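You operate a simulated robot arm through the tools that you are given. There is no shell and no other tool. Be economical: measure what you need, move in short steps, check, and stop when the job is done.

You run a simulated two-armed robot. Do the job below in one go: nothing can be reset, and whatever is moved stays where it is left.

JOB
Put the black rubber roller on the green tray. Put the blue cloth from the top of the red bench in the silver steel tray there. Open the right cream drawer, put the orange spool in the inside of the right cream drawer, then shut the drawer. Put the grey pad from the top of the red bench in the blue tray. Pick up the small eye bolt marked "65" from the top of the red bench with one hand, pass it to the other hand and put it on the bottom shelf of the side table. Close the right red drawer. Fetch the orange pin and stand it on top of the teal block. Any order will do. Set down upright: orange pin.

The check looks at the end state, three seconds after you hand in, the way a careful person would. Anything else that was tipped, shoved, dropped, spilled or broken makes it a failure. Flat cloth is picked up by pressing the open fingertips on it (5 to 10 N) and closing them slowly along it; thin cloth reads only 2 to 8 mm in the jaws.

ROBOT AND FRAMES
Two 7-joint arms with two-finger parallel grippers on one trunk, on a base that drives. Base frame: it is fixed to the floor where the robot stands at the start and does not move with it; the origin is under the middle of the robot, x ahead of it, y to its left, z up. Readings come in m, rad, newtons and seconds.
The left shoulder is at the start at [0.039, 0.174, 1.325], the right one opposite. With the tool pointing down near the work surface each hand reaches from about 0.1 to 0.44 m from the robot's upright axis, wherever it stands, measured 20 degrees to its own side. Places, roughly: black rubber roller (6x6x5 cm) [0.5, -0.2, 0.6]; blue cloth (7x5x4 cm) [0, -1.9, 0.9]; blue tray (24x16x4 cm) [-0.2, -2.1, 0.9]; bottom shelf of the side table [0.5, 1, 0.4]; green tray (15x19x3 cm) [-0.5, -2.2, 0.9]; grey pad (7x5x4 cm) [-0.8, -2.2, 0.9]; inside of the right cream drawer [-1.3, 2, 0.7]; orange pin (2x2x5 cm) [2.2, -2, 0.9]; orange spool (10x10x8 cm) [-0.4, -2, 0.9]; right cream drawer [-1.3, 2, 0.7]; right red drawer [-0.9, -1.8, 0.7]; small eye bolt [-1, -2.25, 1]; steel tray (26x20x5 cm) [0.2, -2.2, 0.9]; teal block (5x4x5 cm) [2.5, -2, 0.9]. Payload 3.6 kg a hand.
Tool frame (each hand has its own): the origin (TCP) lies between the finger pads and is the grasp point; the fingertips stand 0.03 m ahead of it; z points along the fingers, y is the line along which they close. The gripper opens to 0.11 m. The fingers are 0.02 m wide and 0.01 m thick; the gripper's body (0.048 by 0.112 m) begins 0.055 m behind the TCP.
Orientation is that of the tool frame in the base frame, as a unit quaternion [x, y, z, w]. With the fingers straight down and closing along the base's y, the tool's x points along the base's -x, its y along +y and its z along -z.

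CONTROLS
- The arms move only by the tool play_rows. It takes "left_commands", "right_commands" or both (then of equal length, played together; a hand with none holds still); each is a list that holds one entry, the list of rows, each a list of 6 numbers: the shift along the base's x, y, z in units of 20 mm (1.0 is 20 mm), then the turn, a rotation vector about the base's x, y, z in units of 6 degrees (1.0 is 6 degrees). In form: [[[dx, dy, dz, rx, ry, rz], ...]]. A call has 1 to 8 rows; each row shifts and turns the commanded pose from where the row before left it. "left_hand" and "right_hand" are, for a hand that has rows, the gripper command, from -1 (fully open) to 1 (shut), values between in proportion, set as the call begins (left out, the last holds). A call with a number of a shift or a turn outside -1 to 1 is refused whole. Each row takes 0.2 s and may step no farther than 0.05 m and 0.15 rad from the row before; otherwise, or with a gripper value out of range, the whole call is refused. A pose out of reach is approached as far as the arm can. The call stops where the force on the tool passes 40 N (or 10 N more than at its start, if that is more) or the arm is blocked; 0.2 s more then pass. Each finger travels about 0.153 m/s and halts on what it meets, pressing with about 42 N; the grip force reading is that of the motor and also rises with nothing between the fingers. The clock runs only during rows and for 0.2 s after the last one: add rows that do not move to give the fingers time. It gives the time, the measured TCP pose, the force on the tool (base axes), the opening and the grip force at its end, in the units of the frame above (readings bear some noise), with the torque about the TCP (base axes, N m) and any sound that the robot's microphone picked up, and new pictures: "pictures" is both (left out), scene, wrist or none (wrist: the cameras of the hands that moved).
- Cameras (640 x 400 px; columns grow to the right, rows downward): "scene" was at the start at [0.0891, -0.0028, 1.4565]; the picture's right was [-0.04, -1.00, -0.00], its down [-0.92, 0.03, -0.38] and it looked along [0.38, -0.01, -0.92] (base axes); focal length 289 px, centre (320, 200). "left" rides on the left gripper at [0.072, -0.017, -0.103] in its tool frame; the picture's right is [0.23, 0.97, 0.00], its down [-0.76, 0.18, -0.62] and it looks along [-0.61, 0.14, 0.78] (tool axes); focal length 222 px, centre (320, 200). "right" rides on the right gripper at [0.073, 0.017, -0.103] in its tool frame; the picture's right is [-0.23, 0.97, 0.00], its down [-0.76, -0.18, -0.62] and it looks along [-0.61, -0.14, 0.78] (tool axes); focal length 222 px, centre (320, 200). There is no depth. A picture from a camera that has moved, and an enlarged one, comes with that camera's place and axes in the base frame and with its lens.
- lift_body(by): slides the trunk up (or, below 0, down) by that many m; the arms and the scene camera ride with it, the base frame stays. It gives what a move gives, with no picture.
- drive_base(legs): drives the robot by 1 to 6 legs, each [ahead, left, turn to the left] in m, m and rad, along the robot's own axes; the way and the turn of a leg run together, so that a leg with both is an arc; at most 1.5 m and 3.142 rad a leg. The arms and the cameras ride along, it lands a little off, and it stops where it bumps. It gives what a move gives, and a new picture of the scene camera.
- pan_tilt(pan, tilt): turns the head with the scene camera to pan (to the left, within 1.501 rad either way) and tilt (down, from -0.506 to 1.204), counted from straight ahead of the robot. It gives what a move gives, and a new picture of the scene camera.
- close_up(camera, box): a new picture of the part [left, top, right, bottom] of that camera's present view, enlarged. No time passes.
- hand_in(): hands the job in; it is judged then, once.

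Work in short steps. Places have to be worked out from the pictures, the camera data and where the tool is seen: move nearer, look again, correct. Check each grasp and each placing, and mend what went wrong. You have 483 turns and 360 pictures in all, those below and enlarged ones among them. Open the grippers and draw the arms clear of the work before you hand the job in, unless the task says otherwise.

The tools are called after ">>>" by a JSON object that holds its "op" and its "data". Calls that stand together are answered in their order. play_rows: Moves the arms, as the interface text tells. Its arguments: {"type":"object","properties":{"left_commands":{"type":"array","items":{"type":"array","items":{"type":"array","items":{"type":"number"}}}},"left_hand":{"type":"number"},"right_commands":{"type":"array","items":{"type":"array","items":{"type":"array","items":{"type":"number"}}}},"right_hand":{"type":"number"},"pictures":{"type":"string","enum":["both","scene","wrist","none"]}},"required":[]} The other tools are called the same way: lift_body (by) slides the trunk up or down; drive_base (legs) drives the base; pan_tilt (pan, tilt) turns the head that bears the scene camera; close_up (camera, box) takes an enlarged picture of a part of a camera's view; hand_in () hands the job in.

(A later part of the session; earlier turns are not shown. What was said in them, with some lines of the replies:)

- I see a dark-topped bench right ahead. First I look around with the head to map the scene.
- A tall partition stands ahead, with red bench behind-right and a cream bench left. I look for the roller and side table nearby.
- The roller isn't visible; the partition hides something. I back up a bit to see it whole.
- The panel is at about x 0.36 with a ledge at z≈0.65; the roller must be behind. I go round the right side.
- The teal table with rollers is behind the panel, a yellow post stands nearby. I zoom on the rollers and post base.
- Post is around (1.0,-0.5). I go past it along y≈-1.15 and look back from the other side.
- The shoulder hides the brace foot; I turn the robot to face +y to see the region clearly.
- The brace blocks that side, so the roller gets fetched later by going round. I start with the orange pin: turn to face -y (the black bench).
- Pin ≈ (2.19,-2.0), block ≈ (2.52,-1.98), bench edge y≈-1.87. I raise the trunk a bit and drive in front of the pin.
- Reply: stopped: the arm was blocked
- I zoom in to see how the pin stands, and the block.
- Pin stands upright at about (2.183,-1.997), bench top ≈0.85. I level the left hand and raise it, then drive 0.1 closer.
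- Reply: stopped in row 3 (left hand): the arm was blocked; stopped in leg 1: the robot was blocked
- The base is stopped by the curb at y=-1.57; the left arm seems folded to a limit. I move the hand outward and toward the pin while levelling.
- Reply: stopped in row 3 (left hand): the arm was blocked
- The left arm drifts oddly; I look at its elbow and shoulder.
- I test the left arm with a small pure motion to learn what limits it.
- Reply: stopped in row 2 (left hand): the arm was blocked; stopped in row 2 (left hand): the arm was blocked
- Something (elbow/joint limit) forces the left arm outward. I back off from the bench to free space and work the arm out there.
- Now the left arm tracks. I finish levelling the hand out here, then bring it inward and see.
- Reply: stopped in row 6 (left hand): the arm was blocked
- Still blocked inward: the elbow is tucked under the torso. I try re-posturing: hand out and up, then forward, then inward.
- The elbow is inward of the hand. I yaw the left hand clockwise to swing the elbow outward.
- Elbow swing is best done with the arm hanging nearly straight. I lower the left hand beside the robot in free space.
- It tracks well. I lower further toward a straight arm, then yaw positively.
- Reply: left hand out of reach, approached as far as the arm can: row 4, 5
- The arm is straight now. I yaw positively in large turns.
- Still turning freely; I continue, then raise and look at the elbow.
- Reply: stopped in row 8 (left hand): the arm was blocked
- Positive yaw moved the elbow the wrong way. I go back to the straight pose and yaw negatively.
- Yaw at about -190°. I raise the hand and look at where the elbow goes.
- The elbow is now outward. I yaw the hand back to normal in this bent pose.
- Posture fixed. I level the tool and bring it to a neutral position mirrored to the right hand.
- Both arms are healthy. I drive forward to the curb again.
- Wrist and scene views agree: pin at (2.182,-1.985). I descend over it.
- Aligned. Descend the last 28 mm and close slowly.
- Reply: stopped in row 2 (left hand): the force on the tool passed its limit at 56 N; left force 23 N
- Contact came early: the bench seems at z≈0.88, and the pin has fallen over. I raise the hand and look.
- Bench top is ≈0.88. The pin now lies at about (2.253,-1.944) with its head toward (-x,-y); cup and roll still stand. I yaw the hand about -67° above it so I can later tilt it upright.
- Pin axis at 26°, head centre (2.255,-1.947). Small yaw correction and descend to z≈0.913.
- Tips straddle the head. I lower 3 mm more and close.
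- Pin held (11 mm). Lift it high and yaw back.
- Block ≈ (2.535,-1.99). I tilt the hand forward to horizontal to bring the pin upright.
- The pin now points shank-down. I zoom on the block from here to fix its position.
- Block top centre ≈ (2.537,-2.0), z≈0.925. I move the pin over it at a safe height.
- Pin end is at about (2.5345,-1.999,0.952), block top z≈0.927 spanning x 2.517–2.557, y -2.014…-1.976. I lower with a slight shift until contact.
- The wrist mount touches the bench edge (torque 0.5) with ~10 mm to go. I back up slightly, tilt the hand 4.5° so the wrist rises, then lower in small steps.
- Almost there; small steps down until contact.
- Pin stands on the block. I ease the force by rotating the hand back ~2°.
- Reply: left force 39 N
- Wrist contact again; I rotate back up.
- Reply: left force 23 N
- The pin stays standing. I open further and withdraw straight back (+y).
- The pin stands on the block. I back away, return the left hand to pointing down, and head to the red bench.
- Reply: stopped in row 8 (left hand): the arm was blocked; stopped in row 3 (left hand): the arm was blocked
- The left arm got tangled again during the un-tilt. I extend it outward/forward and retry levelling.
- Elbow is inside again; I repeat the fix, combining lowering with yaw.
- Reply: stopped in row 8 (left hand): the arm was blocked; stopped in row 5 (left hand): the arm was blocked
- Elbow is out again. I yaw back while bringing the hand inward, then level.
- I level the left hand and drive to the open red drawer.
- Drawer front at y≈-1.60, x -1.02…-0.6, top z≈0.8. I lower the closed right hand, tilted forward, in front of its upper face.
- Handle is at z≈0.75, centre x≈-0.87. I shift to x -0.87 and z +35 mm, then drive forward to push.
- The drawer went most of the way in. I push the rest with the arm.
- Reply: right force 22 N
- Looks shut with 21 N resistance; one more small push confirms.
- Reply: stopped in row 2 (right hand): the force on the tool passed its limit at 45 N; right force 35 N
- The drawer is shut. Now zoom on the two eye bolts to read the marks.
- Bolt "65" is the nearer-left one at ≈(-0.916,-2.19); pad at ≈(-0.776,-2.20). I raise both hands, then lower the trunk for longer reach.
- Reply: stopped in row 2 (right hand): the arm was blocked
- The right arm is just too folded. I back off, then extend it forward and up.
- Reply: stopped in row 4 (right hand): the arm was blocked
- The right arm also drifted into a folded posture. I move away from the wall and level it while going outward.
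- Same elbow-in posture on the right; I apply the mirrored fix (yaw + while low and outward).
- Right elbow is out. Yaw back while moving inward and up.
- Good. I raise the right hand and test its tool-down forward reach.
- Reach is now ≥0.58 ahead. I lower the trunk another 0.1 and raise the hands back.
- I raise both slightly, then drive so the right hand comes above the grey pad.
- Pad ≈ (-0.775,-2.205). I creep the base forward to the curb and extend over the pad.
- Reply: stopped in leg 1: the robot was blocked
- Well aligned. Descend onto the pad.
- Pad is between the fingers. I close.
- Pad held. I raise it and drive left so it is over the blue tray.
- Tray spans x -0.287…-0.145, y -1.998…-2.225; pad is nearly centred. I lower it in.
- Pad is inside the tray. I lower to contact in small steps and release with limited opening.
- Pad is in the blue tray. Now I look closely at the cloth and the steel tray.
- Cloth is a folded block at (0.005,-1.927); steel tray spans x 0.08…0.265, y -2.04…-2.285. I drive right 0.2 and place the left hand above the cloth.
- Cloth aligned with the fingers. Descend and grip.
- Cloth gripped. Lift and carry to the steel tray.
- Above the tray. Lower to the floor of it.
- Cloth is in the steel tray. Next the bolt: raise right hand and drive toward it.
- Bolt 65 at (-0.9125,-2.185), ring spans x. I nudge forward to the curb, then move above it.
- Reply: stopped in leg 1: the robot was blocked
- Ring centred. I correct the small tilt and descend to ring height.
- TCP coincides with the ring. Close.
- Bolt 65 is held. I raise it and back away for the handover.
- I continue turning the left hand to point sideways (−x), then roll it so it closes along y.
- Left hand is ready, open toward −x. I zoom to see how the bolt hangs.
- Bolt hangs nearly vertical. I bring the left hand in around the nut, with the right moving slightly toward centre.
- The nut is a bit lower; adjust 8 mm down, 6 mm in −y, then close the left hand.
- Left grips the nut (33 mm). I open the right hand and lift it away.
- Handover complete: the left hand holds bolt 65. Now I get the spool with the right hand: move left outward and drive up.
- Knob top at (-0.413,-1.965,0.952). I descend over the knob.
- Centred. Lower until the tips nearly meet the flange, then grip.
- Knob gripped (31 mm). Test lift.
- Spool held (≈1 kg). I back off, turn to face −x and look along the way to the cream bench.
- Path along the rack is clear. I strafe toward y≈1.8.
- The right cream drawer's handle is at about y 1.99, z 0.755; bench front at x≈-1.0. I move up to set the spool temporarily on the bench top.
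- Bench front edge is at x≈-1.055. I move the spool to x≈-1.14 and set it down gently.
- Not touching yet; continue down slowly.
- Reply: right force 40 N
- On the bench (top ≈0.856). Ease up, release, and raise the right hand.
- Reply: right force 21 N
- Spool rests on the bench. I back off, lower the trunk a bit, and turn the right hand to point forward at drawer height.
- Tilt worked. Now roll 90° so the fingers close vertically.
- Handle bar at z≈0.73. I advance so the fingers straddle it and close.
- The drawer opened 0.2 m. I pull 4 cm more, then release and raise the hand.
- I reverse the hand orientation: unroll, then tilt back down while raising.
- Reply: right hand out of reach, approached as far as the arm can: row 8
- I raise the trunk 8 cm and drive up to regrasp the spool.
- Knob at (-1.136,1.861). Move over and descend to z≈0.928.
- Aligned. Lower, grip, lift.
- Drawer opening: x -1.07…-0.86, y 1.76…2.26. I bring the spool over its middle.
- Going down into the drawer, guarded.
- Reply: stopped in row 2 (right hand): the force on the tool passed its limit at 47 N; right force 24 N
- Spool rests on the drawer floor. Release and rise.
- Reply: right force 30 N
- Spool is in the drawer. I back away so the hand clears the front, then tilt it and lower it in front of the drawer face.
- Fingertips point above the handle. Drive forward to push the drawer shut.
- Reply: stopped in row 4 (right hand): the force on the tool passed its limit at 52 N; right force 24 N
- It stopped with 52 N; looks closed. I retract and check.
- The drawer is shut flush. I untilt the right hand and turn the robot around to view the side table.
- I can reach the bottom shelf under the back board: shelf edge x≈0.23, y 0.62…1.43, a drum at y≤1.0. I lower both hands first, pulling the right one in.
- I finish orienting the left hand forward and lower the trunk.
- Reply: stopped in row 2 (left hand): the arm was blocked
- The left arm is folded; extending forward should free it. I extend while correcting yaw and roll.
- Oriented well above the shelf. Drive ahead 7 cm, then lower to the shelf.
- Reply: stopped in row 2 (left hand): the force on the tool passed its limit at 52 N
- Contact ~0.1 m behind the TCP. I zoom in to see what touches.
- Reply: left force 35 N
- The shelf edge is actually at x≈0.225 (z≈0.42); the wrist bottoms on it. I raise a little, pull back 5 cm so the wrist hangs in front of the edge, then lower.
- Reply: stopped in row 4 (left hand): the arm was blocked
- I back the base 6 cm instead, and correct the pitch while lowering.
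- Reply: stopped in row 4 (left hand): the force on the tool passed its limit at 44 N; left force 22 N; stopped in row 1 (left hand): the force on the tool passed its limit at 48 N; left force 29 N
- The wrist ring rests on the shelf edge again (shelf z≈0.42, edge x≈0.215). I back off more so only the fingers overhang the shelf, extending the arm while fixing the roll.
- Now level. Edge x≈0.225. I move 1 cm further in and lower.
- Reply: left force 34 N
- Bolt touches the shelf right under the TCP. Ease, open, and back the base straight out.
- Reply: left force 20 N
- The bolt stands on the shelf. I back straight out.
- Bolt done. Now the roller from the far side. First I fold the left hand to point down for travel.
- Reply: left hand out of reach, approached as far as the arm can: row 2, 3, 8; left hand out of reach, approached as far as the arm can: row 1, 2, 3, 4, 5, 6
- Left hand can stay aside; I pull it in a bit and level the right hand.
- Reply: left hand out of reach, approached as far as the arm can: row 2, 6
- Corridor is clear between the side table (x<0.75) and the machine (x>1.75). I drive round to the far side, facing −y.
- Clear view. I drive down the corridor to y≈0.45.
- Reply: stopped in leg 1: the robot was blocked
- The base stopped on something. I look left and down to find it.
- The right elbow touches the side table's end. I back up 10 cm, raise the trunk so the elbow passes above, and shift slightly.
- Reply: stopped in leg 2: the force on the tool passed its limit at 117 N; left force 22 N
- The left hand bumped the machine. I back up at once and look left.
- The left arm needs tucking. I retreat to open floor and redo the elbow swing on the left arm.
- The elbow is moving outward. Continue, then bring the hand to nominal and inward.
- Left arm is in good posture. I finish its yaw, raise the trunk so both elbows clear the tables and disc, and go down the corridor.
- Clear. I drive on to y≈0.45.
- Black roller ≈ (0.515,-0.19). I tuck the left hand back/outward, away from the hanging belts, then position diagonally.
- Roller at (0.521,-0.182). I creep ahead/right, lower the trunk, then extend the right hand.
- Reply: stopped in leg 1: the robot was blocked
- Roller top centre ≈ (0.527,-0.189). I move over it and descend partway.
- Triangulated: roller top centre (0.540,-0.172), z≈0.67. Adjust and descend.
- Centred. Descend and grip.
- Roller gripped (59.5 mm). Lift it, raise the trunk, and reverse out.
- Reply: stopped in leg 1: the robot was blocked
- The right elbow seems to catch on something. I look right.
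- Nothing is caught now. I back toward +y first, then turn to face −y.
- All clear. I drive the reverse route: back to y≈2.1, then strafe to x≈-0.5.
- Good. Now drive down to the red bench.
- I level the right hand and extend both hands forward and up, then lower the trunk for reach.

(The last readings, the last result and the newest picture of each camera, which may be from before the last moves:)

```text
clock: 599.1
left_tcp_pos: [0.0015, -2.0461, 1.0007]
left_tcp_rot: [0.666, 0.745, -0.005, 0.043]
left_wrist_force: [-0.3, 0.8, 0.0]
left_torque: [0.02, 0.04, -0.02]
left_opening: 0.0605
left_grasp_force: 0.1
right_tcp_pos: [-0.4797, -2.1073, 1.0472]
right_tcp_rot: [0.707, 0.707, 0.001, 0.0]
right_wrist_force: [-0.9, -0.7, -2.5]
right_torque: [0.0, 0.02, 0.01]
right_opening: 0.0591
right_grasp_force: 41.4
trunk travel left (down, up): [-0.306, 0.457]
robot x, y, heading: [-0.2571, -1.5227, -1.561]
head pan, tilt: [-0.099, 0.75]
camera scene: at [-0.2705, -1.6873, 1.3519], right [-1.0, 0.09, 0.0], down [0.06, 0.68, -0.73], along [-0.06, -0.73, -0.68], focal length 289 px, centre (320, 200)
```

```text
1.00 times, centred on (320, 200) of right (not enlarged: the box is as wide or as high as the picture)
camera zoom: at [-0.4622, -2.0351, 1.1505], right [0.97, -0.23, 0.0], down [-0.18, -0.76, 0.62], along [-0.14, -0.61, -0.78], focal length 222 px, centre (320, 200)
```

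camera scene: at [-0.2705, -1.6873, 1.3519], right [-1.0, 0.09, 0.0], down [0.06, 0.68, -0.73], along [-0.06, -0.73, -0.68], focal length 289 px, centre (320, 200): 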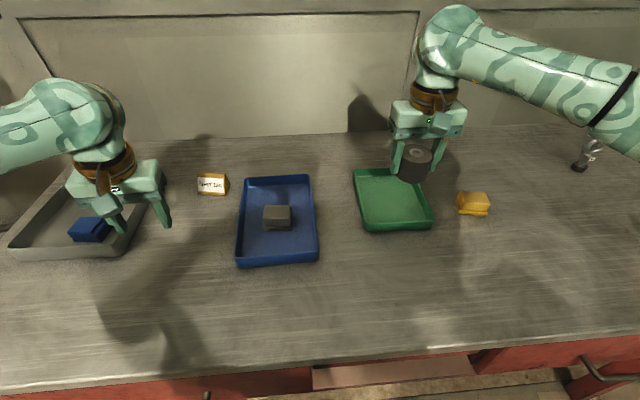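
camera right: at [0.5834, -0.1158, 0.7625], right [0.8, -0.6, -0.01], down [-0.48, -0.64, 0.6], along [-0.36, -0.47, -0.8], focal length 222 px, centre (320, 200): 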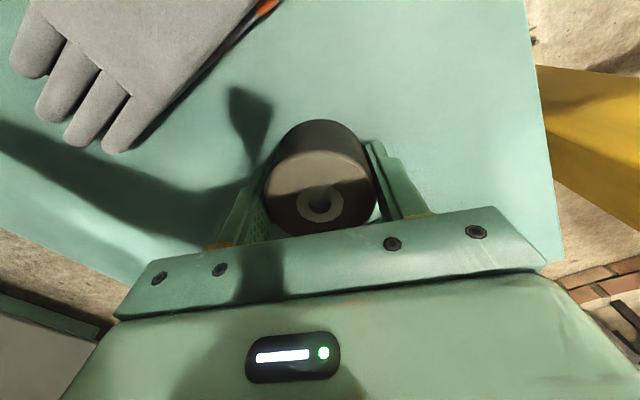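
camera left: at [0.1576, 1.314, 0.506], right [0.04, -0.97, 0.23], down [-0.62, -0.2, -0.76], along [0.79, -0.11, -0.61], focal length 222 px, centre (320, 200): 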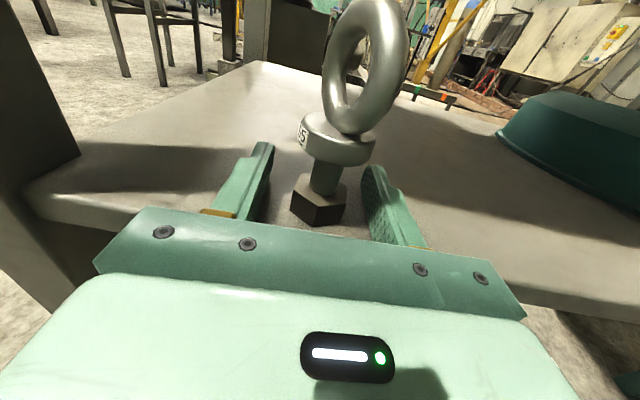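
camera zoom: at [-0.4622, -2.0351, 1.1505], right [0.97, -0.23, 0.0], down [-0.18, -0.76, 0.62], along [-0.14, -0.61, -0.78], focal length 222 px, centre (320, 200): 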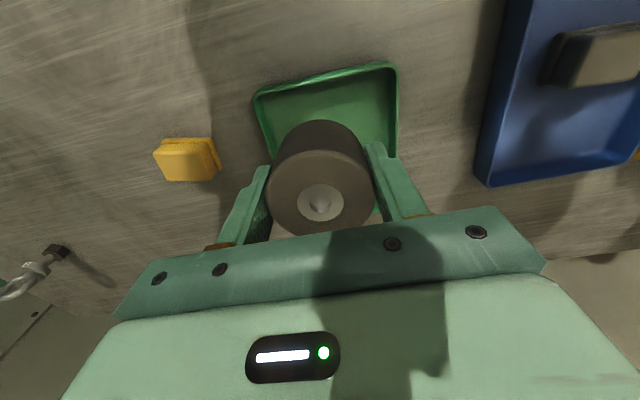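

Tray centre ≈ (-0.465,-2.155). Move over it and lower.

>>> {"op": "play_rows", "data": {"right_commands": [[[0.35, -0.7, 0, 0, 0, 0], [0.35, -0.7, 0, 0, 0, 0], [0, -0.7, -0.6, 0, 0, 0], [0, 0, -1, 0, 0, 0], [0, 0, -1, 0, 0, 0], [0, 0, -1, 0, 0, 0], [0, 0, -0.8, 0, 0, 0]]], "pictures": "both"}}

```text
clock: 600.7
left_tcp_pos: [0.0016, -2.0457, 1.001]
left_tcp_rot: [0.666, 0.745, -0.005, 0.043]
left_wrist_force: [-0.4, -0.6, 0.2]
left_torque: [0.0, -0.02, 0.05]
left_opening: 0.0604
left_grasp_force: 0.0
right_tcp_pos: [-0.4656, -2.1494, 0.9584]
right_tcp_rot: [0.707, 0.707, 0.001, 0.0]
right_wrist_force: [-0.5, 0.1, -2.1]
right_torque: [0.03, 0.0, 0.0]
right_opening: 0.0591
right_grasp_force: 41.9
trunk travel left (down, up): [-0.306, 0.457]
robot x, y, heading: [-0.2593, -1.5287, -1.561]
head pan, tilt: [-0.099, 0.75]
camera scene: at [-0.2706, -1.6869, 1.352], right [-1.0, 0.09, 0.0], down [0.06, 0.68, -0.73], along [-0.06, -0.73, -0.68], focal length 289 px, centre (320, 200)
camera right: at [-0.4485, -2.0761, 1.0625], right [0.97, -0.23, 0.0], down [-0.18, -0.76, 0.62], along [-0.14, -0.61, -0.78], focal length 222 px, centre (320, 200)
```

scene: 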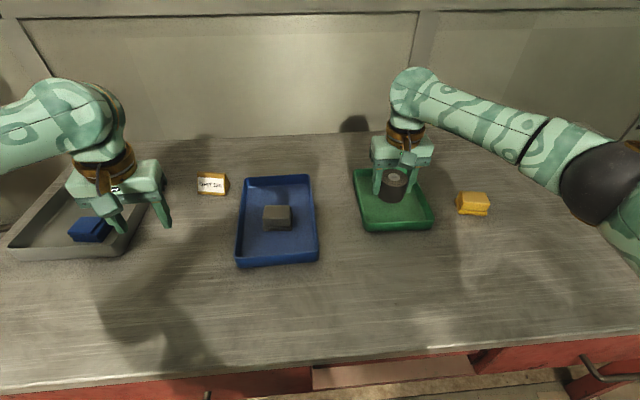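
right: 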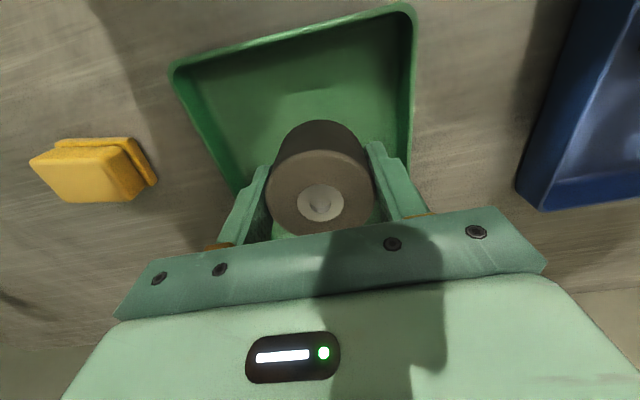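

Inside the tray footprint. Lower in small steps to contact.

>>> {"op": "play_rows", "data": {"right_commands": [[[-0.2, 0.2, -0.5, 0, 0, 0], [0, 0, -0.4, 0, 0, 0], [0, 0, -0.3, 0, 0, 0]]], "pictures": "none"}}

>>> {"op": "play_rows", "data": {"right_commands": [[[0, 0, -0.2, 0, 0, 0], [0, 0, -0.2, 0, 0, 0]]], "pictures": "none"}}

```text
clock: 601.5
left_tcp_pos: [0.0014, -2.0456, 1.0014]
left_tcp_rot: [0.666, 0.745, -0.005, 0.043]
left_wrist_force: [0.3, 1.6, -0.5]
left_torque: [0.01, 0.0, 0.01]
left_opening: 0.0605
left_grasp_force: 0.1
right_tcp_pos: [-0.4703, -2.1453, 0.9349]
right_tcp_rot: [0.707, 0.707, 0.001, 0.0]
right_wrist_force: [0.1, 1.0, -2.7]
right_torque: [-0.03, 0.02, 0.02]
right_opening: 0.0591
right_grasp_force: 42.1
trunk travel left (down, up): [-0.306, 0.457]
robot x, y, heading: [-0.2588, -1.5297, -1.563]
head pan, tilt: [-0.099, 0.75]
```

```text
clock: 602.1
left_tcp_pos: [0.0017, -2.0445, 1.0014]
left_tcp_rot: [0.667, 0.744, -0.005, 0.043]
left_wrist_force: [-1.1, -0.6, -0.1]
left_torque: [-0.01, -0.02, -0.01]
left_opening: 0.0601
left_grasp_force: 0.1
right_tcp_pos: [-0.4692, -2.1441, 0.9281]
right_tcp_rot: [0.707, 0.707, 0.0, 0.0]
right_wrist_force: [-0.6, 0.4, -2.9]
right_torque: [0.01, 0.02, 0.01]
right_opening: 0.0592
right_grasp_force: 42.3
trunk travel left (down, up): [-0.306, 0.457]
robot x, y, heading: [-0.263, -1.5259, -1.558]
head pan, tilt: [-0.099, 0.75]
```

>>> {"op": "play_rows", "data": {"right_commands": [[[0, 0, -0.15, 0, 0, 0], [0, 0, -0.15, 0, 0, 0]]], "pictures": "none"}}

>>> {"op": "play_rows", "data": {"right_commands": [[[0, 0, -0.12, 0, 0, 0], [0, 0, 0, 0, 0, 0]]], "pictures": "wrist"}}

```text
clock: 602.7
left_tcp_pos: [0.0022, -2.0437, 1.0008]
left_tcp_rot: [0.666, 0.745, -0.004, 0.044]
left_wrist_force: [1.1, 0.6, 0.1]
left_torque: [-0.01, -0.01, 0.0]
left_opening: 0.0604
left_grasp_force: 0.0
right_tcp_pos: [-0.469, -2.1438, 0.9232]
right_tcp_rot: [0.707, 0.708, -0.001, 0.002]
right_wrist_force: [-0.1, -2.9, 11.0]
right_torque: [0.24, 0.01, 0.02]
right_opening: 0.0593
right_grasp_force: 42.2
trunk travel left (down, up): [-0.306, 0.457]
robot x, y, heading: [-0.2608, -1.527, -1.561]
head pan, tilt: [-0.099, 0.75]
```

```text
clock: 603.3
left_tcp_pos: [0.0016, -2.044, 1.0028]
left_tcp_rot: [0.666, 0.744, -0.005, 0.044]
left_wrist_force: [0.0, -0.1, -0.1]
left_torque: [-0.02, 0.0, 0.01]
left_opening: 0.0607
left_grasp_force: 0.0
right_tcp_pos: [-0.469, -2.1443, 0.9224]
right_tcp_rot: [0.707, 0.707, -0.002, 0.003]
right_wrist_force: [-3.7, -9.6, 32.4]
right_torque: [0.55, 0.17, 0.08]
right_opening: 0.0591
right_grasp_force: 42.2
trunk travel left (down, up): [-0.306, 0.457]
robot x, y, heading: [-0.2624, -1.5243, -1.561]
head pan, tilt: [-0.099, 0.75]
camera right: at [-0.4519, -2.0712, 1.0263], right [0.97, -0.23, 0.0], down [-0.18, -0.76, 0.63], along [-0.14, -0.61, -0.78], focal length 222 px, centre (320, 200)
```

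right: 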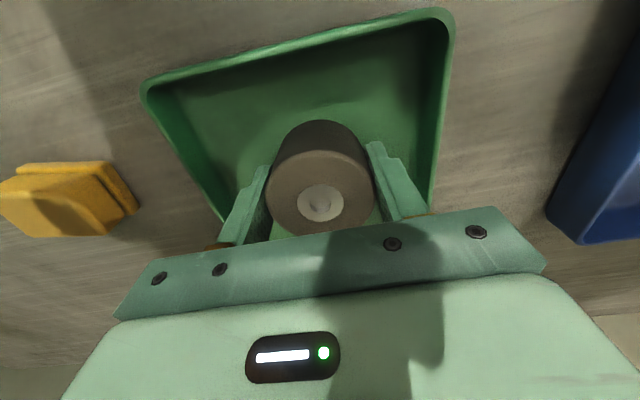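

Contact with the tray floor. Ease, release with limited opening, and rise.

>>> {"op": "play_rows", "data": {"right_commands": [[[0, 0, 0.17, 0, 0, 0], [0, 0, 0, 0, 0, 0]]], "pictures": "none"}}

>>> {"op": "play_rows", "data": {"right_commands": [[[0, 0, 0, 0, 0, 0], [0, 0, 0, 0, 0, 0]]], "right_hand": -0.4, "pictures": "none"}}

>>> {"op": "play_rows", "data": {"right_commands": [[[0, 0, 1, 0, 0, 0], [0, 0, 1, 0, 0, 0], [0, 0, 1, 0, 0, 0], [0, 0, 1, 0, 0, 0], [0, 0, 1, 0, 0, 0], [0, 0, 1, 0, 0, 0]]], "pictures": "both"}}

```text
clock: 603.9
left_tcp_pos: [0.0026, -2.0449, 1.0012]
left_tcp_rot: [0.666, 0.745, -0.004, 0.043]
left_wrist_force: [0.5, -0.6, 0.5]
left_torque: [0.03, -0.02, 0.01]
left_opening: 0.0605
left_grasp_force: 0.1
right_tcp_pos: [-0.4687, -2.1437, 0.924]
right_tcp_rot: [0.707, 0.707, 0.001, 0.002]
right_wrist_force: [-1.5, -10.0, 19.2]
right_torque: [0.18, 0.08, 0.03]
right_opening: 0.0591
right_grasp_force: 41.6
trunk travel left (down, up): [-0.306, 0.457]
robot x, y, heading: [-0.2627, -1.5254, -1.557]
head pan, tilt: [-0.099, 0.75]
```

```text
clock: 604.5
left_tcp_pos: [0.001, -2.045, 0.9998]
left_tcp_rot: [0.666, 0.745, -0.005, 0.043]
left_wrist_force: [-0.7, 0.2, 0.6]
left_torque: [-0.02, -0.03, 0.0]
left_opening: 0.0605
left_grasp_force: 0.0
right_tcp_pos: [-0.469, -2.1446, 0.9216]
right_tcp_rot: [0.707, 0.707, 0.001, 0.001]
right_wrist_force: [-0.5, -0.2, 0.8]
right_torque: [-0.01, 0.01, 0.01]
right_opening: 0.0768
right_grasp_force: 0.1
trunk travel left (down, up): [-0.306, 0.457]
robot x, y, heading: [-0.2615, -1.5241, -1.559]
head pan, tilt: [-0.099, 0.75]
```

```text
clock: 605.9
left_tcp_pos: [0.0019, -2.044, 1.001]
left_tcp_rot: [0.666, 0.745, -0.004, 0.043]
left_wrist_force: [0.0, -0.5, -0.2]
left_torque: [0.01, 0.01, 0.02]
left_opening: 0.0604
left_grasp_force: 0.1
right_tcp_pos: [-0.4699, -2.1434, 1.0423]
right_tcp_rot: [0.706, 0.708, 0.0, 0.001]
right_wrist_force: [-1.1, -0.6, 0.3]
right_torque: [0.01, 0.0, 0.01]
right_opening: 0.077
right_grasp_force: 0.0
trunk travel left (down, up): [-0.306, 0.457]
robot x, y, heading: [-0.2605, -1.5284, -1.564]
head pan, tilt: [-0.099, 0.75]
camera scene: at [-0.2702, -1.6861, 1.3521], right [-1.0, 0.09, 0.0], down [0.06, 0.68, -0.73], along [-0.06, -0.73, -0.68], focal length 289 px, centre (320, 200)
camera right: at [-0.4523, -2.0723, 1.1465], right [0.97, -0.23, 0.0], down [-0.18, -0.76, 0.62], along [-0.14, -0.61, -0.78], focal length 222 px, centre (320, 200)
```

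scene: 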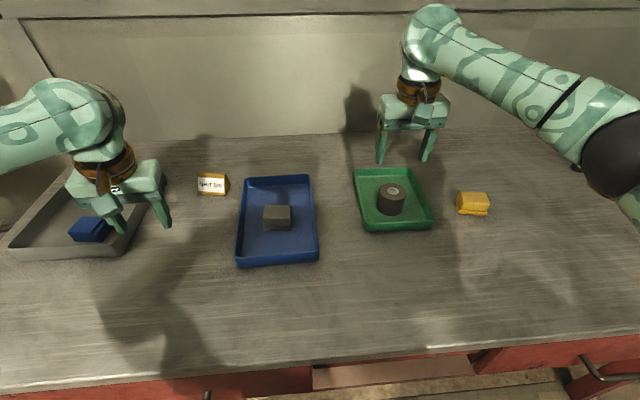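
right: 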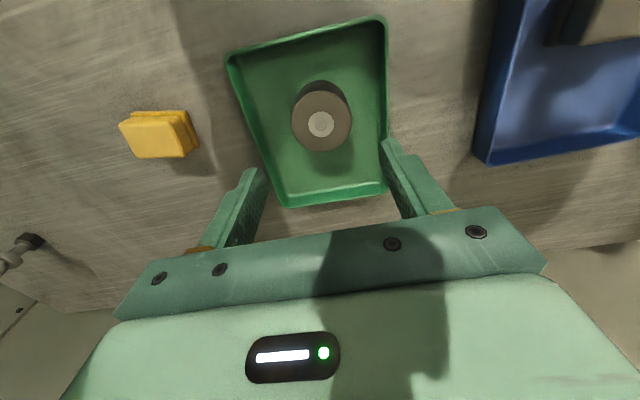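

Roller stands in the green tray. I back away, open both grippers, and check the pin and overall scene.

>>> {"op": "drive_base", "data": {"legs": [[-0.6, 0, 0]]}}

>>> {"op": "play_rows", "data": {"right_commands": [[[0, 0, 0, 0, 0, 0], [0, 0, 0, 0, 0, 0]]], "left_commands": [[[0, 0, 0, 0, 0, 0], [0, 0, 0, 0, 0, 0]]], "right_hand": -1, "left_hand": -1, "pictures": "none"}}

>>> {"op": "drive_base", "data": {"legs": [[0, 1.4, 0]]}}

>>> {"op": "pan_tilt", "data": {"pan": 0.8, "tilt": 0.4}}

>>> {"op": "close_up", "data": {"camera": "scene", "box": [200, 120, 440, 270]}}

```text
clock: 609.3
left_tcp_pos: [-0.0069, -1.4457, 1.0014]
left_tcp_rot: [0.669, 0.742, -0.005, 0.044]
left_wrist_force: [-0.4, -0.4, 0.4]
left_torque: [-0.03, -0.05, 0.06]
left_opening: 0.0606
left_grasp_force: 0.1
right_tcp_pos: [-0.4801, -1.5403, 1.042]
right_tcp_rot: [0.711, 0.704, 0.001, 0.001]
right_wrist_force: [-0.4, -0.3, 0.0]
right_torque: [0.04, -0.02, 0.0]
right_opening: 0.0772
right_grasp_force: 0.1
trunk travel left (down, up): [-0.306, 0.457]
robot x, y, heading: [-0.2628, -0.9242, -1.579]
head pan, tilt: [-0.099, 0.75]
camera scene: at [-0.2754, -1.0833, 1.3521], right [-1.0, 0.1, 0.0], down [0.07, 0.68, -0.73], along [-0.07, -0.73, -0.68], focal length 289 px, centre (320, 200)
```

scene: 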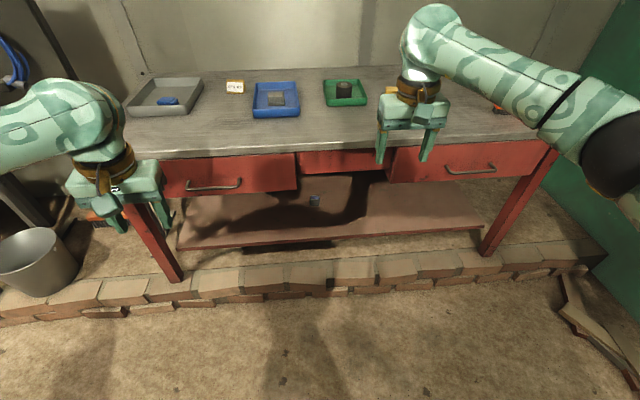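

```text
clock: 609.9
left_tcp_pos: [-0.0069, -1.4453, 1.0016]
left_tcp_rot: [0.67, 0.741, -0.005, 0.042]
left_wrist_force: [-0.1, 0.5, 0.0]
left_torque: [0.04, -0.01, 0.01]
left_opening: 0.1099
left_grasp_force: 0.0
right_tcp_pos: [-0.4804, -1.5403, 1.0424]
right_tcp_rot: [0.71, 0.704, 0.0, 0.001]
right_wrist_force: [-0.9, -0.3, -0.2]
right_torque: [-0.01, -0.01, 0.0]
right_opening: 0.1099
right_grasp_force: 0.1
trunk travel left (down, up): [-0.306, 0.457]
robot x, y, heading: [-0.2667, -0.9228, -1.57]
head pan, tilt: [-0.099, 0.75]
```

```text
clock: 615.1
left_tcp_pos: [1.1822, -1.4383, 1.0503]
left_tcp_rot: [0.55, 0.832, -0.04, 0.065]
left_wrist_force: [0.5, -1.3, -1.1]
left_torque: [0.09, 0.0, -0.01]
left_opening: 0.1101
left_grasp_force: 0.1
right_tcp_pos: [0.563, -1.5302, 1.085]
right_tcp_rot: [0.845, 0.531, 0.059, 0.026]
right_wrist_force: [-0.1, -1.3, -0.6]
right_torque: [0.11, -0.02, 0.0]
right_opening: 0.11
right_grasp_force: 0.1
trunk travel left (down, up): [-0.306, 0.457]
robot x, y, heading: [0.8758, -0.9121, -1.597]
head pan, tilt: [-0.099, 0.75]
stopped in leg 1: the robot was blocked; the commanded pose is now the measured one
camera scene: at [0.8571, -1.1854, 1.3423], right [-0.99, 0.13, 0.01], down [0.09, 0.73, -0.67], along [-0.09, -0.67, -0.74], focal length 289 px, centre (320, 200)
```

scene: 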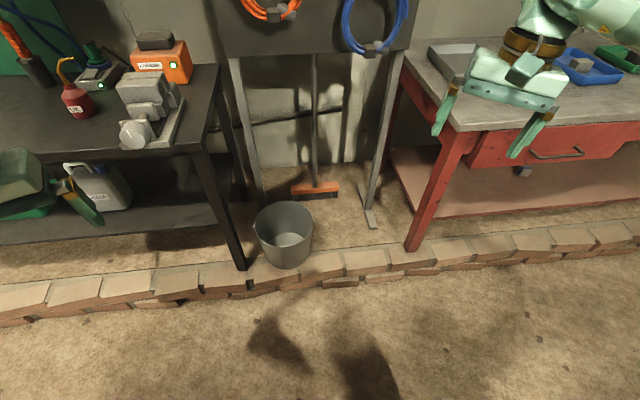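

```text
clock: 616.3
left_tcp_pos: [1.1646, -1.3809, 1.0444]
left_tcp_rot: [0.584, 0.808, -0.04, 0.07]
left_wrist_force: [-0.8, -1.2, 0.1]
left_torque: [0.04, -0.01, 0.0]
left_opening: 0.1099
left_grasp_force: 0.1
right_tcp_pos: [0.5753, -1.4926, 1.0846]
right_tcp_rot: [0.815, 0.579, 0.03, 0.021]
right_wrist_force: [0.5, -0.7, -0.1]
right_torque: [-0.02, 0.01, 0.02]
right_opening: 0.1097
right_grasp_force: 0.0
trunk travel left (down, up): [-0.306, 0.457]
robot x, y, heading: [0.8582, -0.9183, -1.566]
head pan, tilt: [0.799, 0.4]
camera scene: at [0.927, -1.1058, 1.3802], right [-0.7, -0.72, -0.02], down [-0.28, 0.3, -0.91], along [0.66, -0.63, -0.41], focal length 289 px, centre (320, 200)
```

scene: 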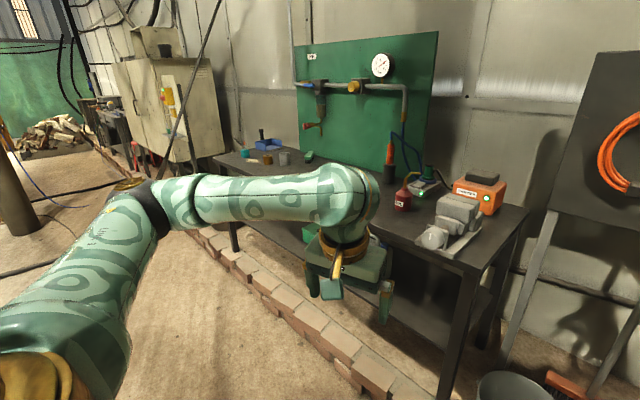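

```text
2.67 times, centred on (320, 195) of scene
camera zoom: at [0.927, -1.1058, 1.3802], right [-0.7, -0.72, -0.02], down [-0.28, 0.3, -0.91], along [0.66, -0.63, -0.41], focal length 771 px, centre (320, 213)
```

zoom: 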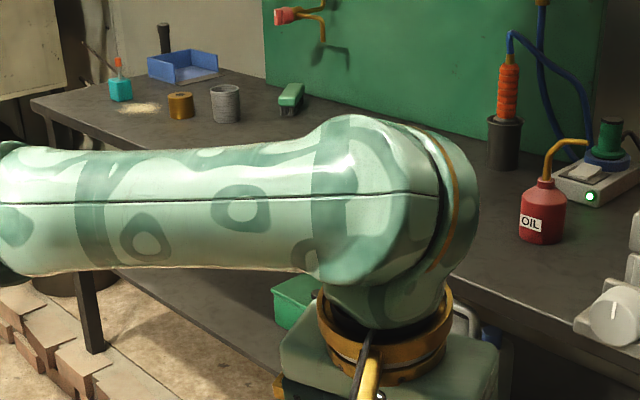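

The pin still stands on the teal block. The base brushed the yellow post, so I move away from it and look at it once.

>>> {"op": "drive_base", "data": {"legs": [[0.12, -0.4, 0]]}}

>>> {"op": "pan_tilt", "data": {"pan": 1.45, "tilt": 0.4}}

```text
clock: 617.0
left_tcp_pos: [1.1608, -1.3121, 1.0696]
left_tcp_rot: [0.586, 0.802, -0.068, 0.095]
left_wrist_force: [-0.5, 0.2, -0.6]
left_torque: [-0.05, -0.04, -0.03]
left_opening: 0.1099
left_grasp_force: 0.1
right_tcp_pos: [0.5572, -1.4243, 1.1184]
right_tcp_rot: [0.834, 0.548, 0.017, 0.053]
right_wrist_force: [-1.7, -0.3, -0.6]
right_torque: [-0.08, -0.09, 0.01]
right_opening: 0.11
right_grasp_force: 0.0
trunk travel left (down, up): [-0.306, 0.457]
robot x, y, heading: [0.8616, -0.9177, -1.582]
head pan, tilt: [0.799, 0.4]
stopped in leg 1: the robot was blocked; the commanded pose is now the measured one
camera scene: at [0.924, -1.1021, 1.3811], right [-0.7, -0.71, -0.02], down [-0.28, 0.3, -0.91], along [0.66, -0.63, -0.41], focal length 289 px, centre (320, 200)
```

scene: 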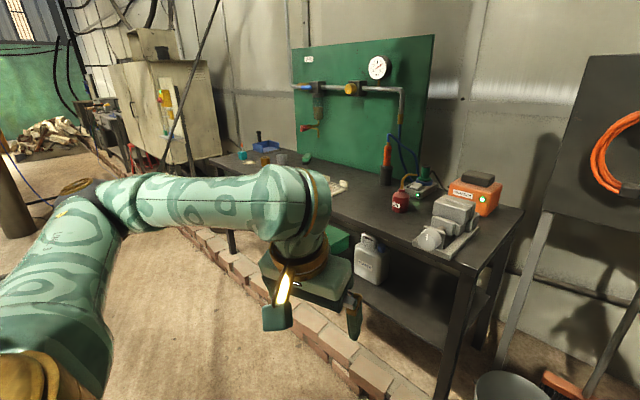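

```text
clock: 618.0
left_tcp_pos: [1.1614, -1.3149, 1.0679]
left_tcp_rot: [0.585, 0.803, -0.066, 0.093]
left_wrist_force: [0.7, 0.4, 0.0]
left_torque: [0.0, 0.0, 0.03]
left_opening: 0.1098
left_grasp_force: 0.0
right_tcp_pos: [0.5612, -1.4274, 1.1164]
right_tcp_rot: [0.83, 0.555, 0.016, 0.05]
right_wrist_force: [0.0, 0.9, 0.6]
right_torque: [-0.01, -0.02, 0.02]
right_opening: 0.11
right_grasp_force: 0.0
trunk travel left (down, up): [-0.306, 0.457]
robot x, y, heading: [0.8601, -0.9151, -1.582]
head pan, tilt: [1.45, 0.4]
camera scene: at [0.9505, -1.05, 1.3828], right [-0.13, -0.99, -0.03], down [-0.39, 0.08, -0.92], along [0.91, -0.1, -0.39], focal length 289 px, centre (320, 200)
```

scene: 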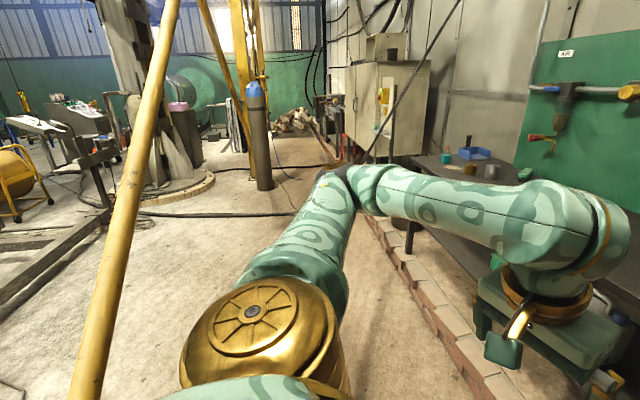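

The base seems to have ridden against the post's foot plate. I try moving straight ahead.

>>> {"op": "drive_base", "data": {"legs": [[0.15, 0, 0]]}}

```text
clock: 618.8
left_tcp_pos: [1.1706, -1.2775, 1.0895]
left_tcp_rot: [0.558, 0.818, -0.093, 0.105]
left_wrist_force: [0.4, 1.3, 0.0]
left_torque: [-0.1, -0.02, 0.0]
left_opening: 0.1099
left_grasp_force: 0.0
right_tcp_pos: [0.5614, -1.3721, 1.1393]
right_tcp_rot: [0.828, 0.556, -0.002, 0.074]
right_wrist_force: [-0.2, 0.8, 0.2]
right_torque: [-0.06, 0.04, -0.02]
right_opening: 0.1101
right_grasp_force: 0.1
trunk travel left (down, up): [-0.306, 0.457]
robot x, y, heading: [0.8633, -0.9284, -1.579]
head pan, tilt: [1.45, 0.4]
stopped in leg 1: the robot was blocked; the commanded pose is now the measured one
camera scene: at [0.9506, -1.0374, 1.3834], right [-0.13, -0.99, -0.02], down [-0.39, 0.06, -0.92], along [0.91, -0.11, -0.39], focal length 289 px, centre (320, 200)
```

scene: 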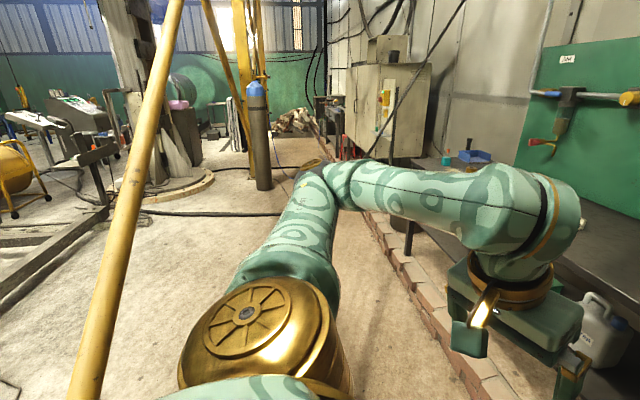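

>>> {"op": "drive_base", "data": {"legs": [[0.4, 0, 0]]}}

>>> {"op": "pan_tilt", "data": {"pan": 1.5, "tilt": 1.2}}

>>> {"op": "pan_tilt", "data": {"pan": -1.5, "tilt": 0.8}}

```text
clock: 621.2
left_tcp_pos: [1.1569, -1.6657, 1.0824]
left_tcp_rot: [0.586, 0.798, -0.088, 0.109]
left_wrist_force: [0.7, -0.8, -0.6]
left_torque: [-0.02, -0.01, -0.06]
left_opening: 0.11
left_grasp_force: 0.1
right_tcp_pos: [0.5578, -1.7714, 1.1359]
right_tcp_rot: [0.829, 0.555, 0.0, 0.071]
right_wrist_force: [-1.5, 0.1, -0.2]
right_torque: [0.0, 0.01, -0.01]
right_opening: 0.1099
right_grasp_force: 0.0
trunk travel left (down, up): [-0.306, 0.457]
robot x, y, heading: [0.8588, -1.3177, -1.583]
head pan, tilt: [1.45, 0.4]
camera scene: at [0.9474, -1.4107, 1.3831], right [-0.13, -0.99, 0.0], down [-0.39, 0.05, -0.92], along [0.91, -0.12, -0.39], focal length 289 px, centre (320, 200)
```

scene: 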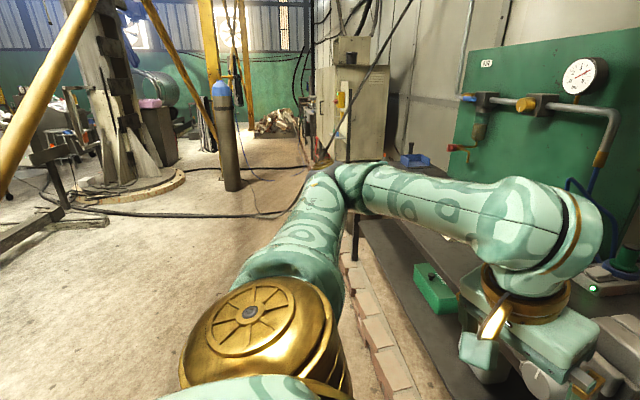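

```text
clock: 622.4
left_tcp_pos: [1.1566, -1.664, 1.0822]
left_tcp_rot: [0.586, 0.798, -0.088, 0.109]
left_wrist_force: [0.2, -1.0, -0.5]
left_torque: [0.0, 0.03, 0.0]
left_opening: 0.11
left_grasp_force: 0.0
right_tcp_pos: [0.5561, -1.7703, 1.1364]
right_tcp_rot: [0.829, 0.554, 0.0, 0.072]
right_wrist_force: [-0.2, 1.1, -0.8]
right_torque: [-0.03, -0.01, -0.01]
right_opening: 0.1101
right_grasp_force: 0.0
trunk travel left (down, up): [-0.306, 0.457]
robot x, y, heading: [0.856, -1.3179, -1.585]
head pan, tilt: [1.499, 1.201]
camera scene: at [0.9114, -1.4022, 1.3204], right [-0.08, -1.0, 0.0], down [-0.93, 0.08, -0.36], along [0.36, -0.03, -0.93], focal length 289 px, centre (320, 200)
```

scene: 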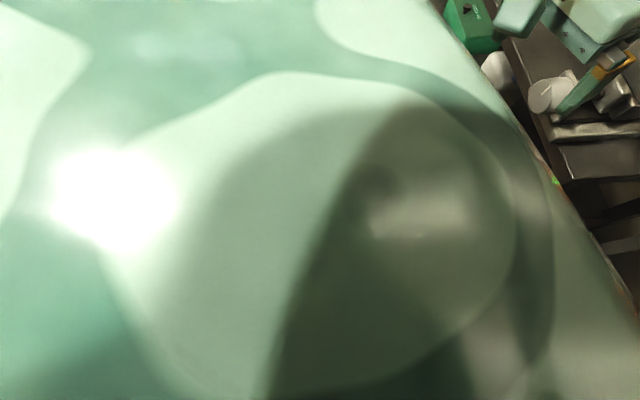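

```text
clock: 625.0
left_tcp_pos: [1.1575, -1.6647, 1.0825]
left_tcp_rot: [0.586, 0.798, -0.088, 0.108]
left_wrist_force: [0.1, 0.8, -0.1]
left_torque: [0.02, 0.05, 0.0]
left_opening: 0.1099
left_grasp_force: 0.0
right_tcp_pos: [0.5559, -1.7714, 1.1359]
right_tcp_rot: [0.829, 0.555, 0.001, 0.071]
right_wrist_force: [-0.1, 0.6, 0.3]
right_torque: [0.02, 0.0, -0.02]
right_opening: 0.1099
right_grasp_force: 0.1
trunk travel left (down, up): [-0.306, 0.457]
robot x, y, heading: [0.8586, -1.3208, -1.578]
head pan, tilt: [-1.499, 0.799]
camera scene: at [0.775, -1.4027, 1.3481], right [-0.06, 1.0, 0.0], down [0.72, 0.04, -0.7], along [-0.7, -0.04, -0.72], focal length 289 px, centre (320, 200)
```

scene: 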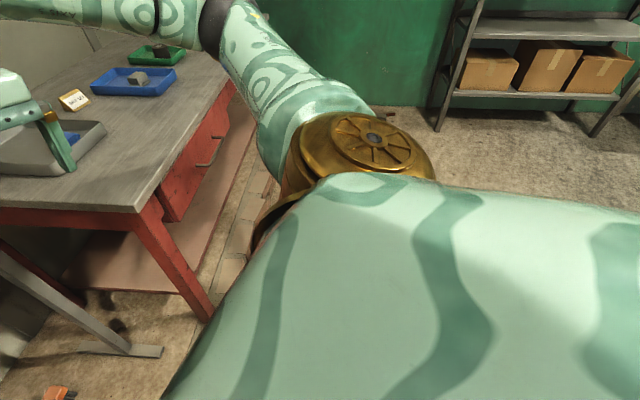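

Free again. I move off to open floor and turn to check the post and belts once.

>>> {"op": "drive_base", "data": {"legs": [[-0.2, -0.6, 0], [0, 0, 2.2]]}}

>>> {"op": "pan_tilt", "data": {"pan": 0, "tilt": 0.3}}

```text
clock: 633.7
left_tcp_pos: [0.371, -0.675, 1.0824]
left_tcp_rot: [-0.428, 0.893, 0.055, 0.128]
left_wrist_force: [0.6, -0.2, -0.9]
left_torque: [0.02, -0.01, 0.01]
left_opening: 0.1099
left_grasp_force: 0.1
right_tcp_pos: [0.7936, -1.115, 1.1374]
right_tcp_rot: [-0.099, 0.993, 0.063, 0.033]
right_wrist_force: [-0.6, 0.2, -0.4]
right_torque: [0.0, 0.02, -0.02]
right_opening: 0.1101
right_grasp_force: 0.0
trunk travel left (down, up): [-0.306, 0.457]
robot x, y, heading: [0.2515, -1.1118, 0.584]
head pan, tilt: [-1.499, 0.799]
camera scene: at [0.3611, -1.1365, 1.3481], right [-0.79, -0.61, 0.0], down [-0.44, 0.57, -0.7], along [0.42, -0.55, -0.72], focal length 289 px, centre (320, 200)
```

scene: 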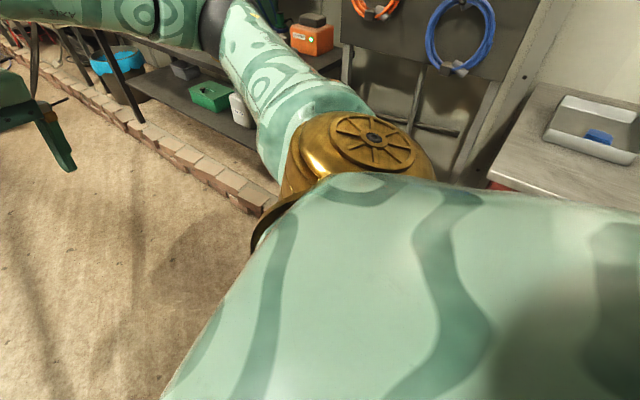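

```text
clock: 635.3
left_tcp_pos: [0.37, -0.6752, 1.0831]
left_tcp_rot: [-0.429, 0.892, 0.055, 0.129]
left_wrist_force: [1.0, 0.0, 1.1]
left_torque: [0.02, 0.01, -0.02]
left_opening: 0.1097
left_grasp_force: 0.0
right_tcp_pos: [0.7935, -1.1151, 1.1363]
right_tcp_rot: [-0.1, 0.992, 0.063, 0.034]
right_wrist_force: [-0.3, 0.6, 0.1]
right_torque: [-0.04, 0.02, 0.0]
right_opening: 0.11
right_grasp_force: 0.0
trunk travel left (down, up): [-0.306, 0.457]
robot x, y, heading: [0.2525, -1.1131, 0.58]
head pan, tilt: [0.0, 0.3]
camera scene: at [0.3903, -1.0213, 1.3924], right [0.55, -0.84, 0.0], down [-0.25, -0.16, -0.96], along [0.8, 0.52, -0.3], focal length 289 px, centre (320, 200)
```

scene: 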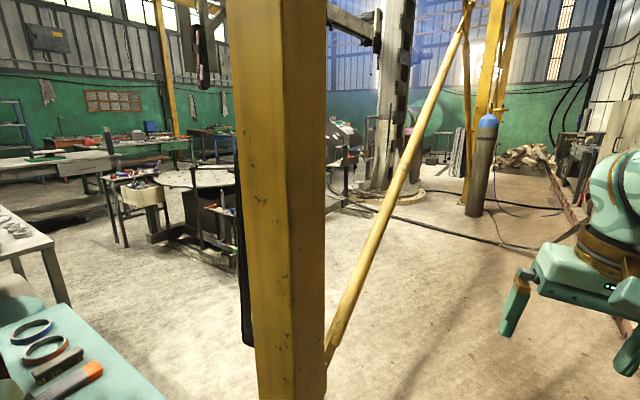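

Post is fine. One quick look at the teal table (green roller).

>>> {"op": "pan_tilt", "data": {"pan": 0.4, "tilt": 0.65}}

```text
clock: 636.2
left_tcp_pos: [0.3711, -0.6741, 1.0832]
left_tcp_rot: [-0.429, 0.892, 0.055, 0.129]
left_wrist_force: [0.3, -0.5, 0.0]
left_torque: [0.0, 0.05, 0.03]
left_opening: 0.11
left_grasp_force: 0.2
right_tcp_pos: [0.7934, -1.1145, 1.1371]
right_tcp_rot: [-0.1, 0.992, 0.063, 0.034]
right_wrist_force: [1.2, 0.1, 0.4]
right_torque: [0.01, 0.01, -0.01]
right_opening: 0.1098
right_grasp_force: 0.0
trunk travel left (down, up): [-0.306, 0.457]
robot x, y, heading: [0.251, -1.1138, 0.581]
head pan, tilt: [0.4, 0.649]
camera scene: at [0.3606, -1.0003, 1.3607], right [0.83, -0.56, 0.0], down [-0.34, -0.5, -0.8], along [0.44, 0.66, -0.6], focal length 289 px, centre (320, 200)
```

scene: 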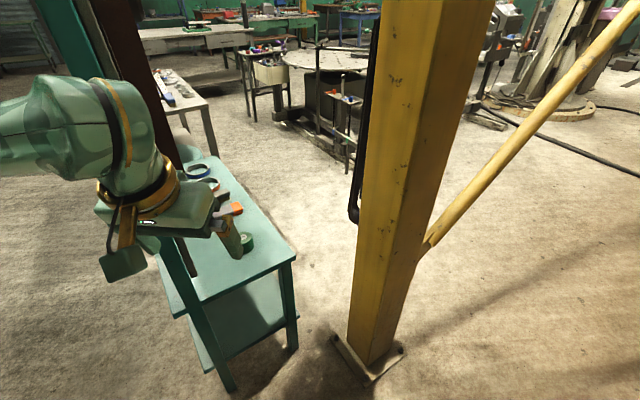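

Everything is in place, the grippers are open and the arms are clear. I hand in.

>>> {"op": "hand_in", "data": {}}

```text
The job is handed in.
```

I did all seven tasks and handed the job in; by my last look at each item, everything was in place.

- **Roller:** on the green tray.
- **Cloth and pad:** the blue cloth is in the silver steel tray and the grey pad is in the blue tray.
- **Orange spool:** inside the right cream drawer, which is shut again.
- **Eye bolt "65":** picked up with the right hand, passed to the left, and standing on the side table's bottom shelf, about 3–4 cm in from the shelf's edge.
- **Right red drawer:** closed.
- **Orange pin:** upright on the teal block. I knocked it over on the bench while first reaching for it and had to pick it up again.

Three bumps could count against the result:

- **Machine:** the open left hand hit the turntable machine hard, at about 117 N.
- **Side table:** the right elbow touched the end of the side table.
- **Yellow post:** the base caught against the yellow post for a moment.

I saw nothing tipped or moved afterwards.
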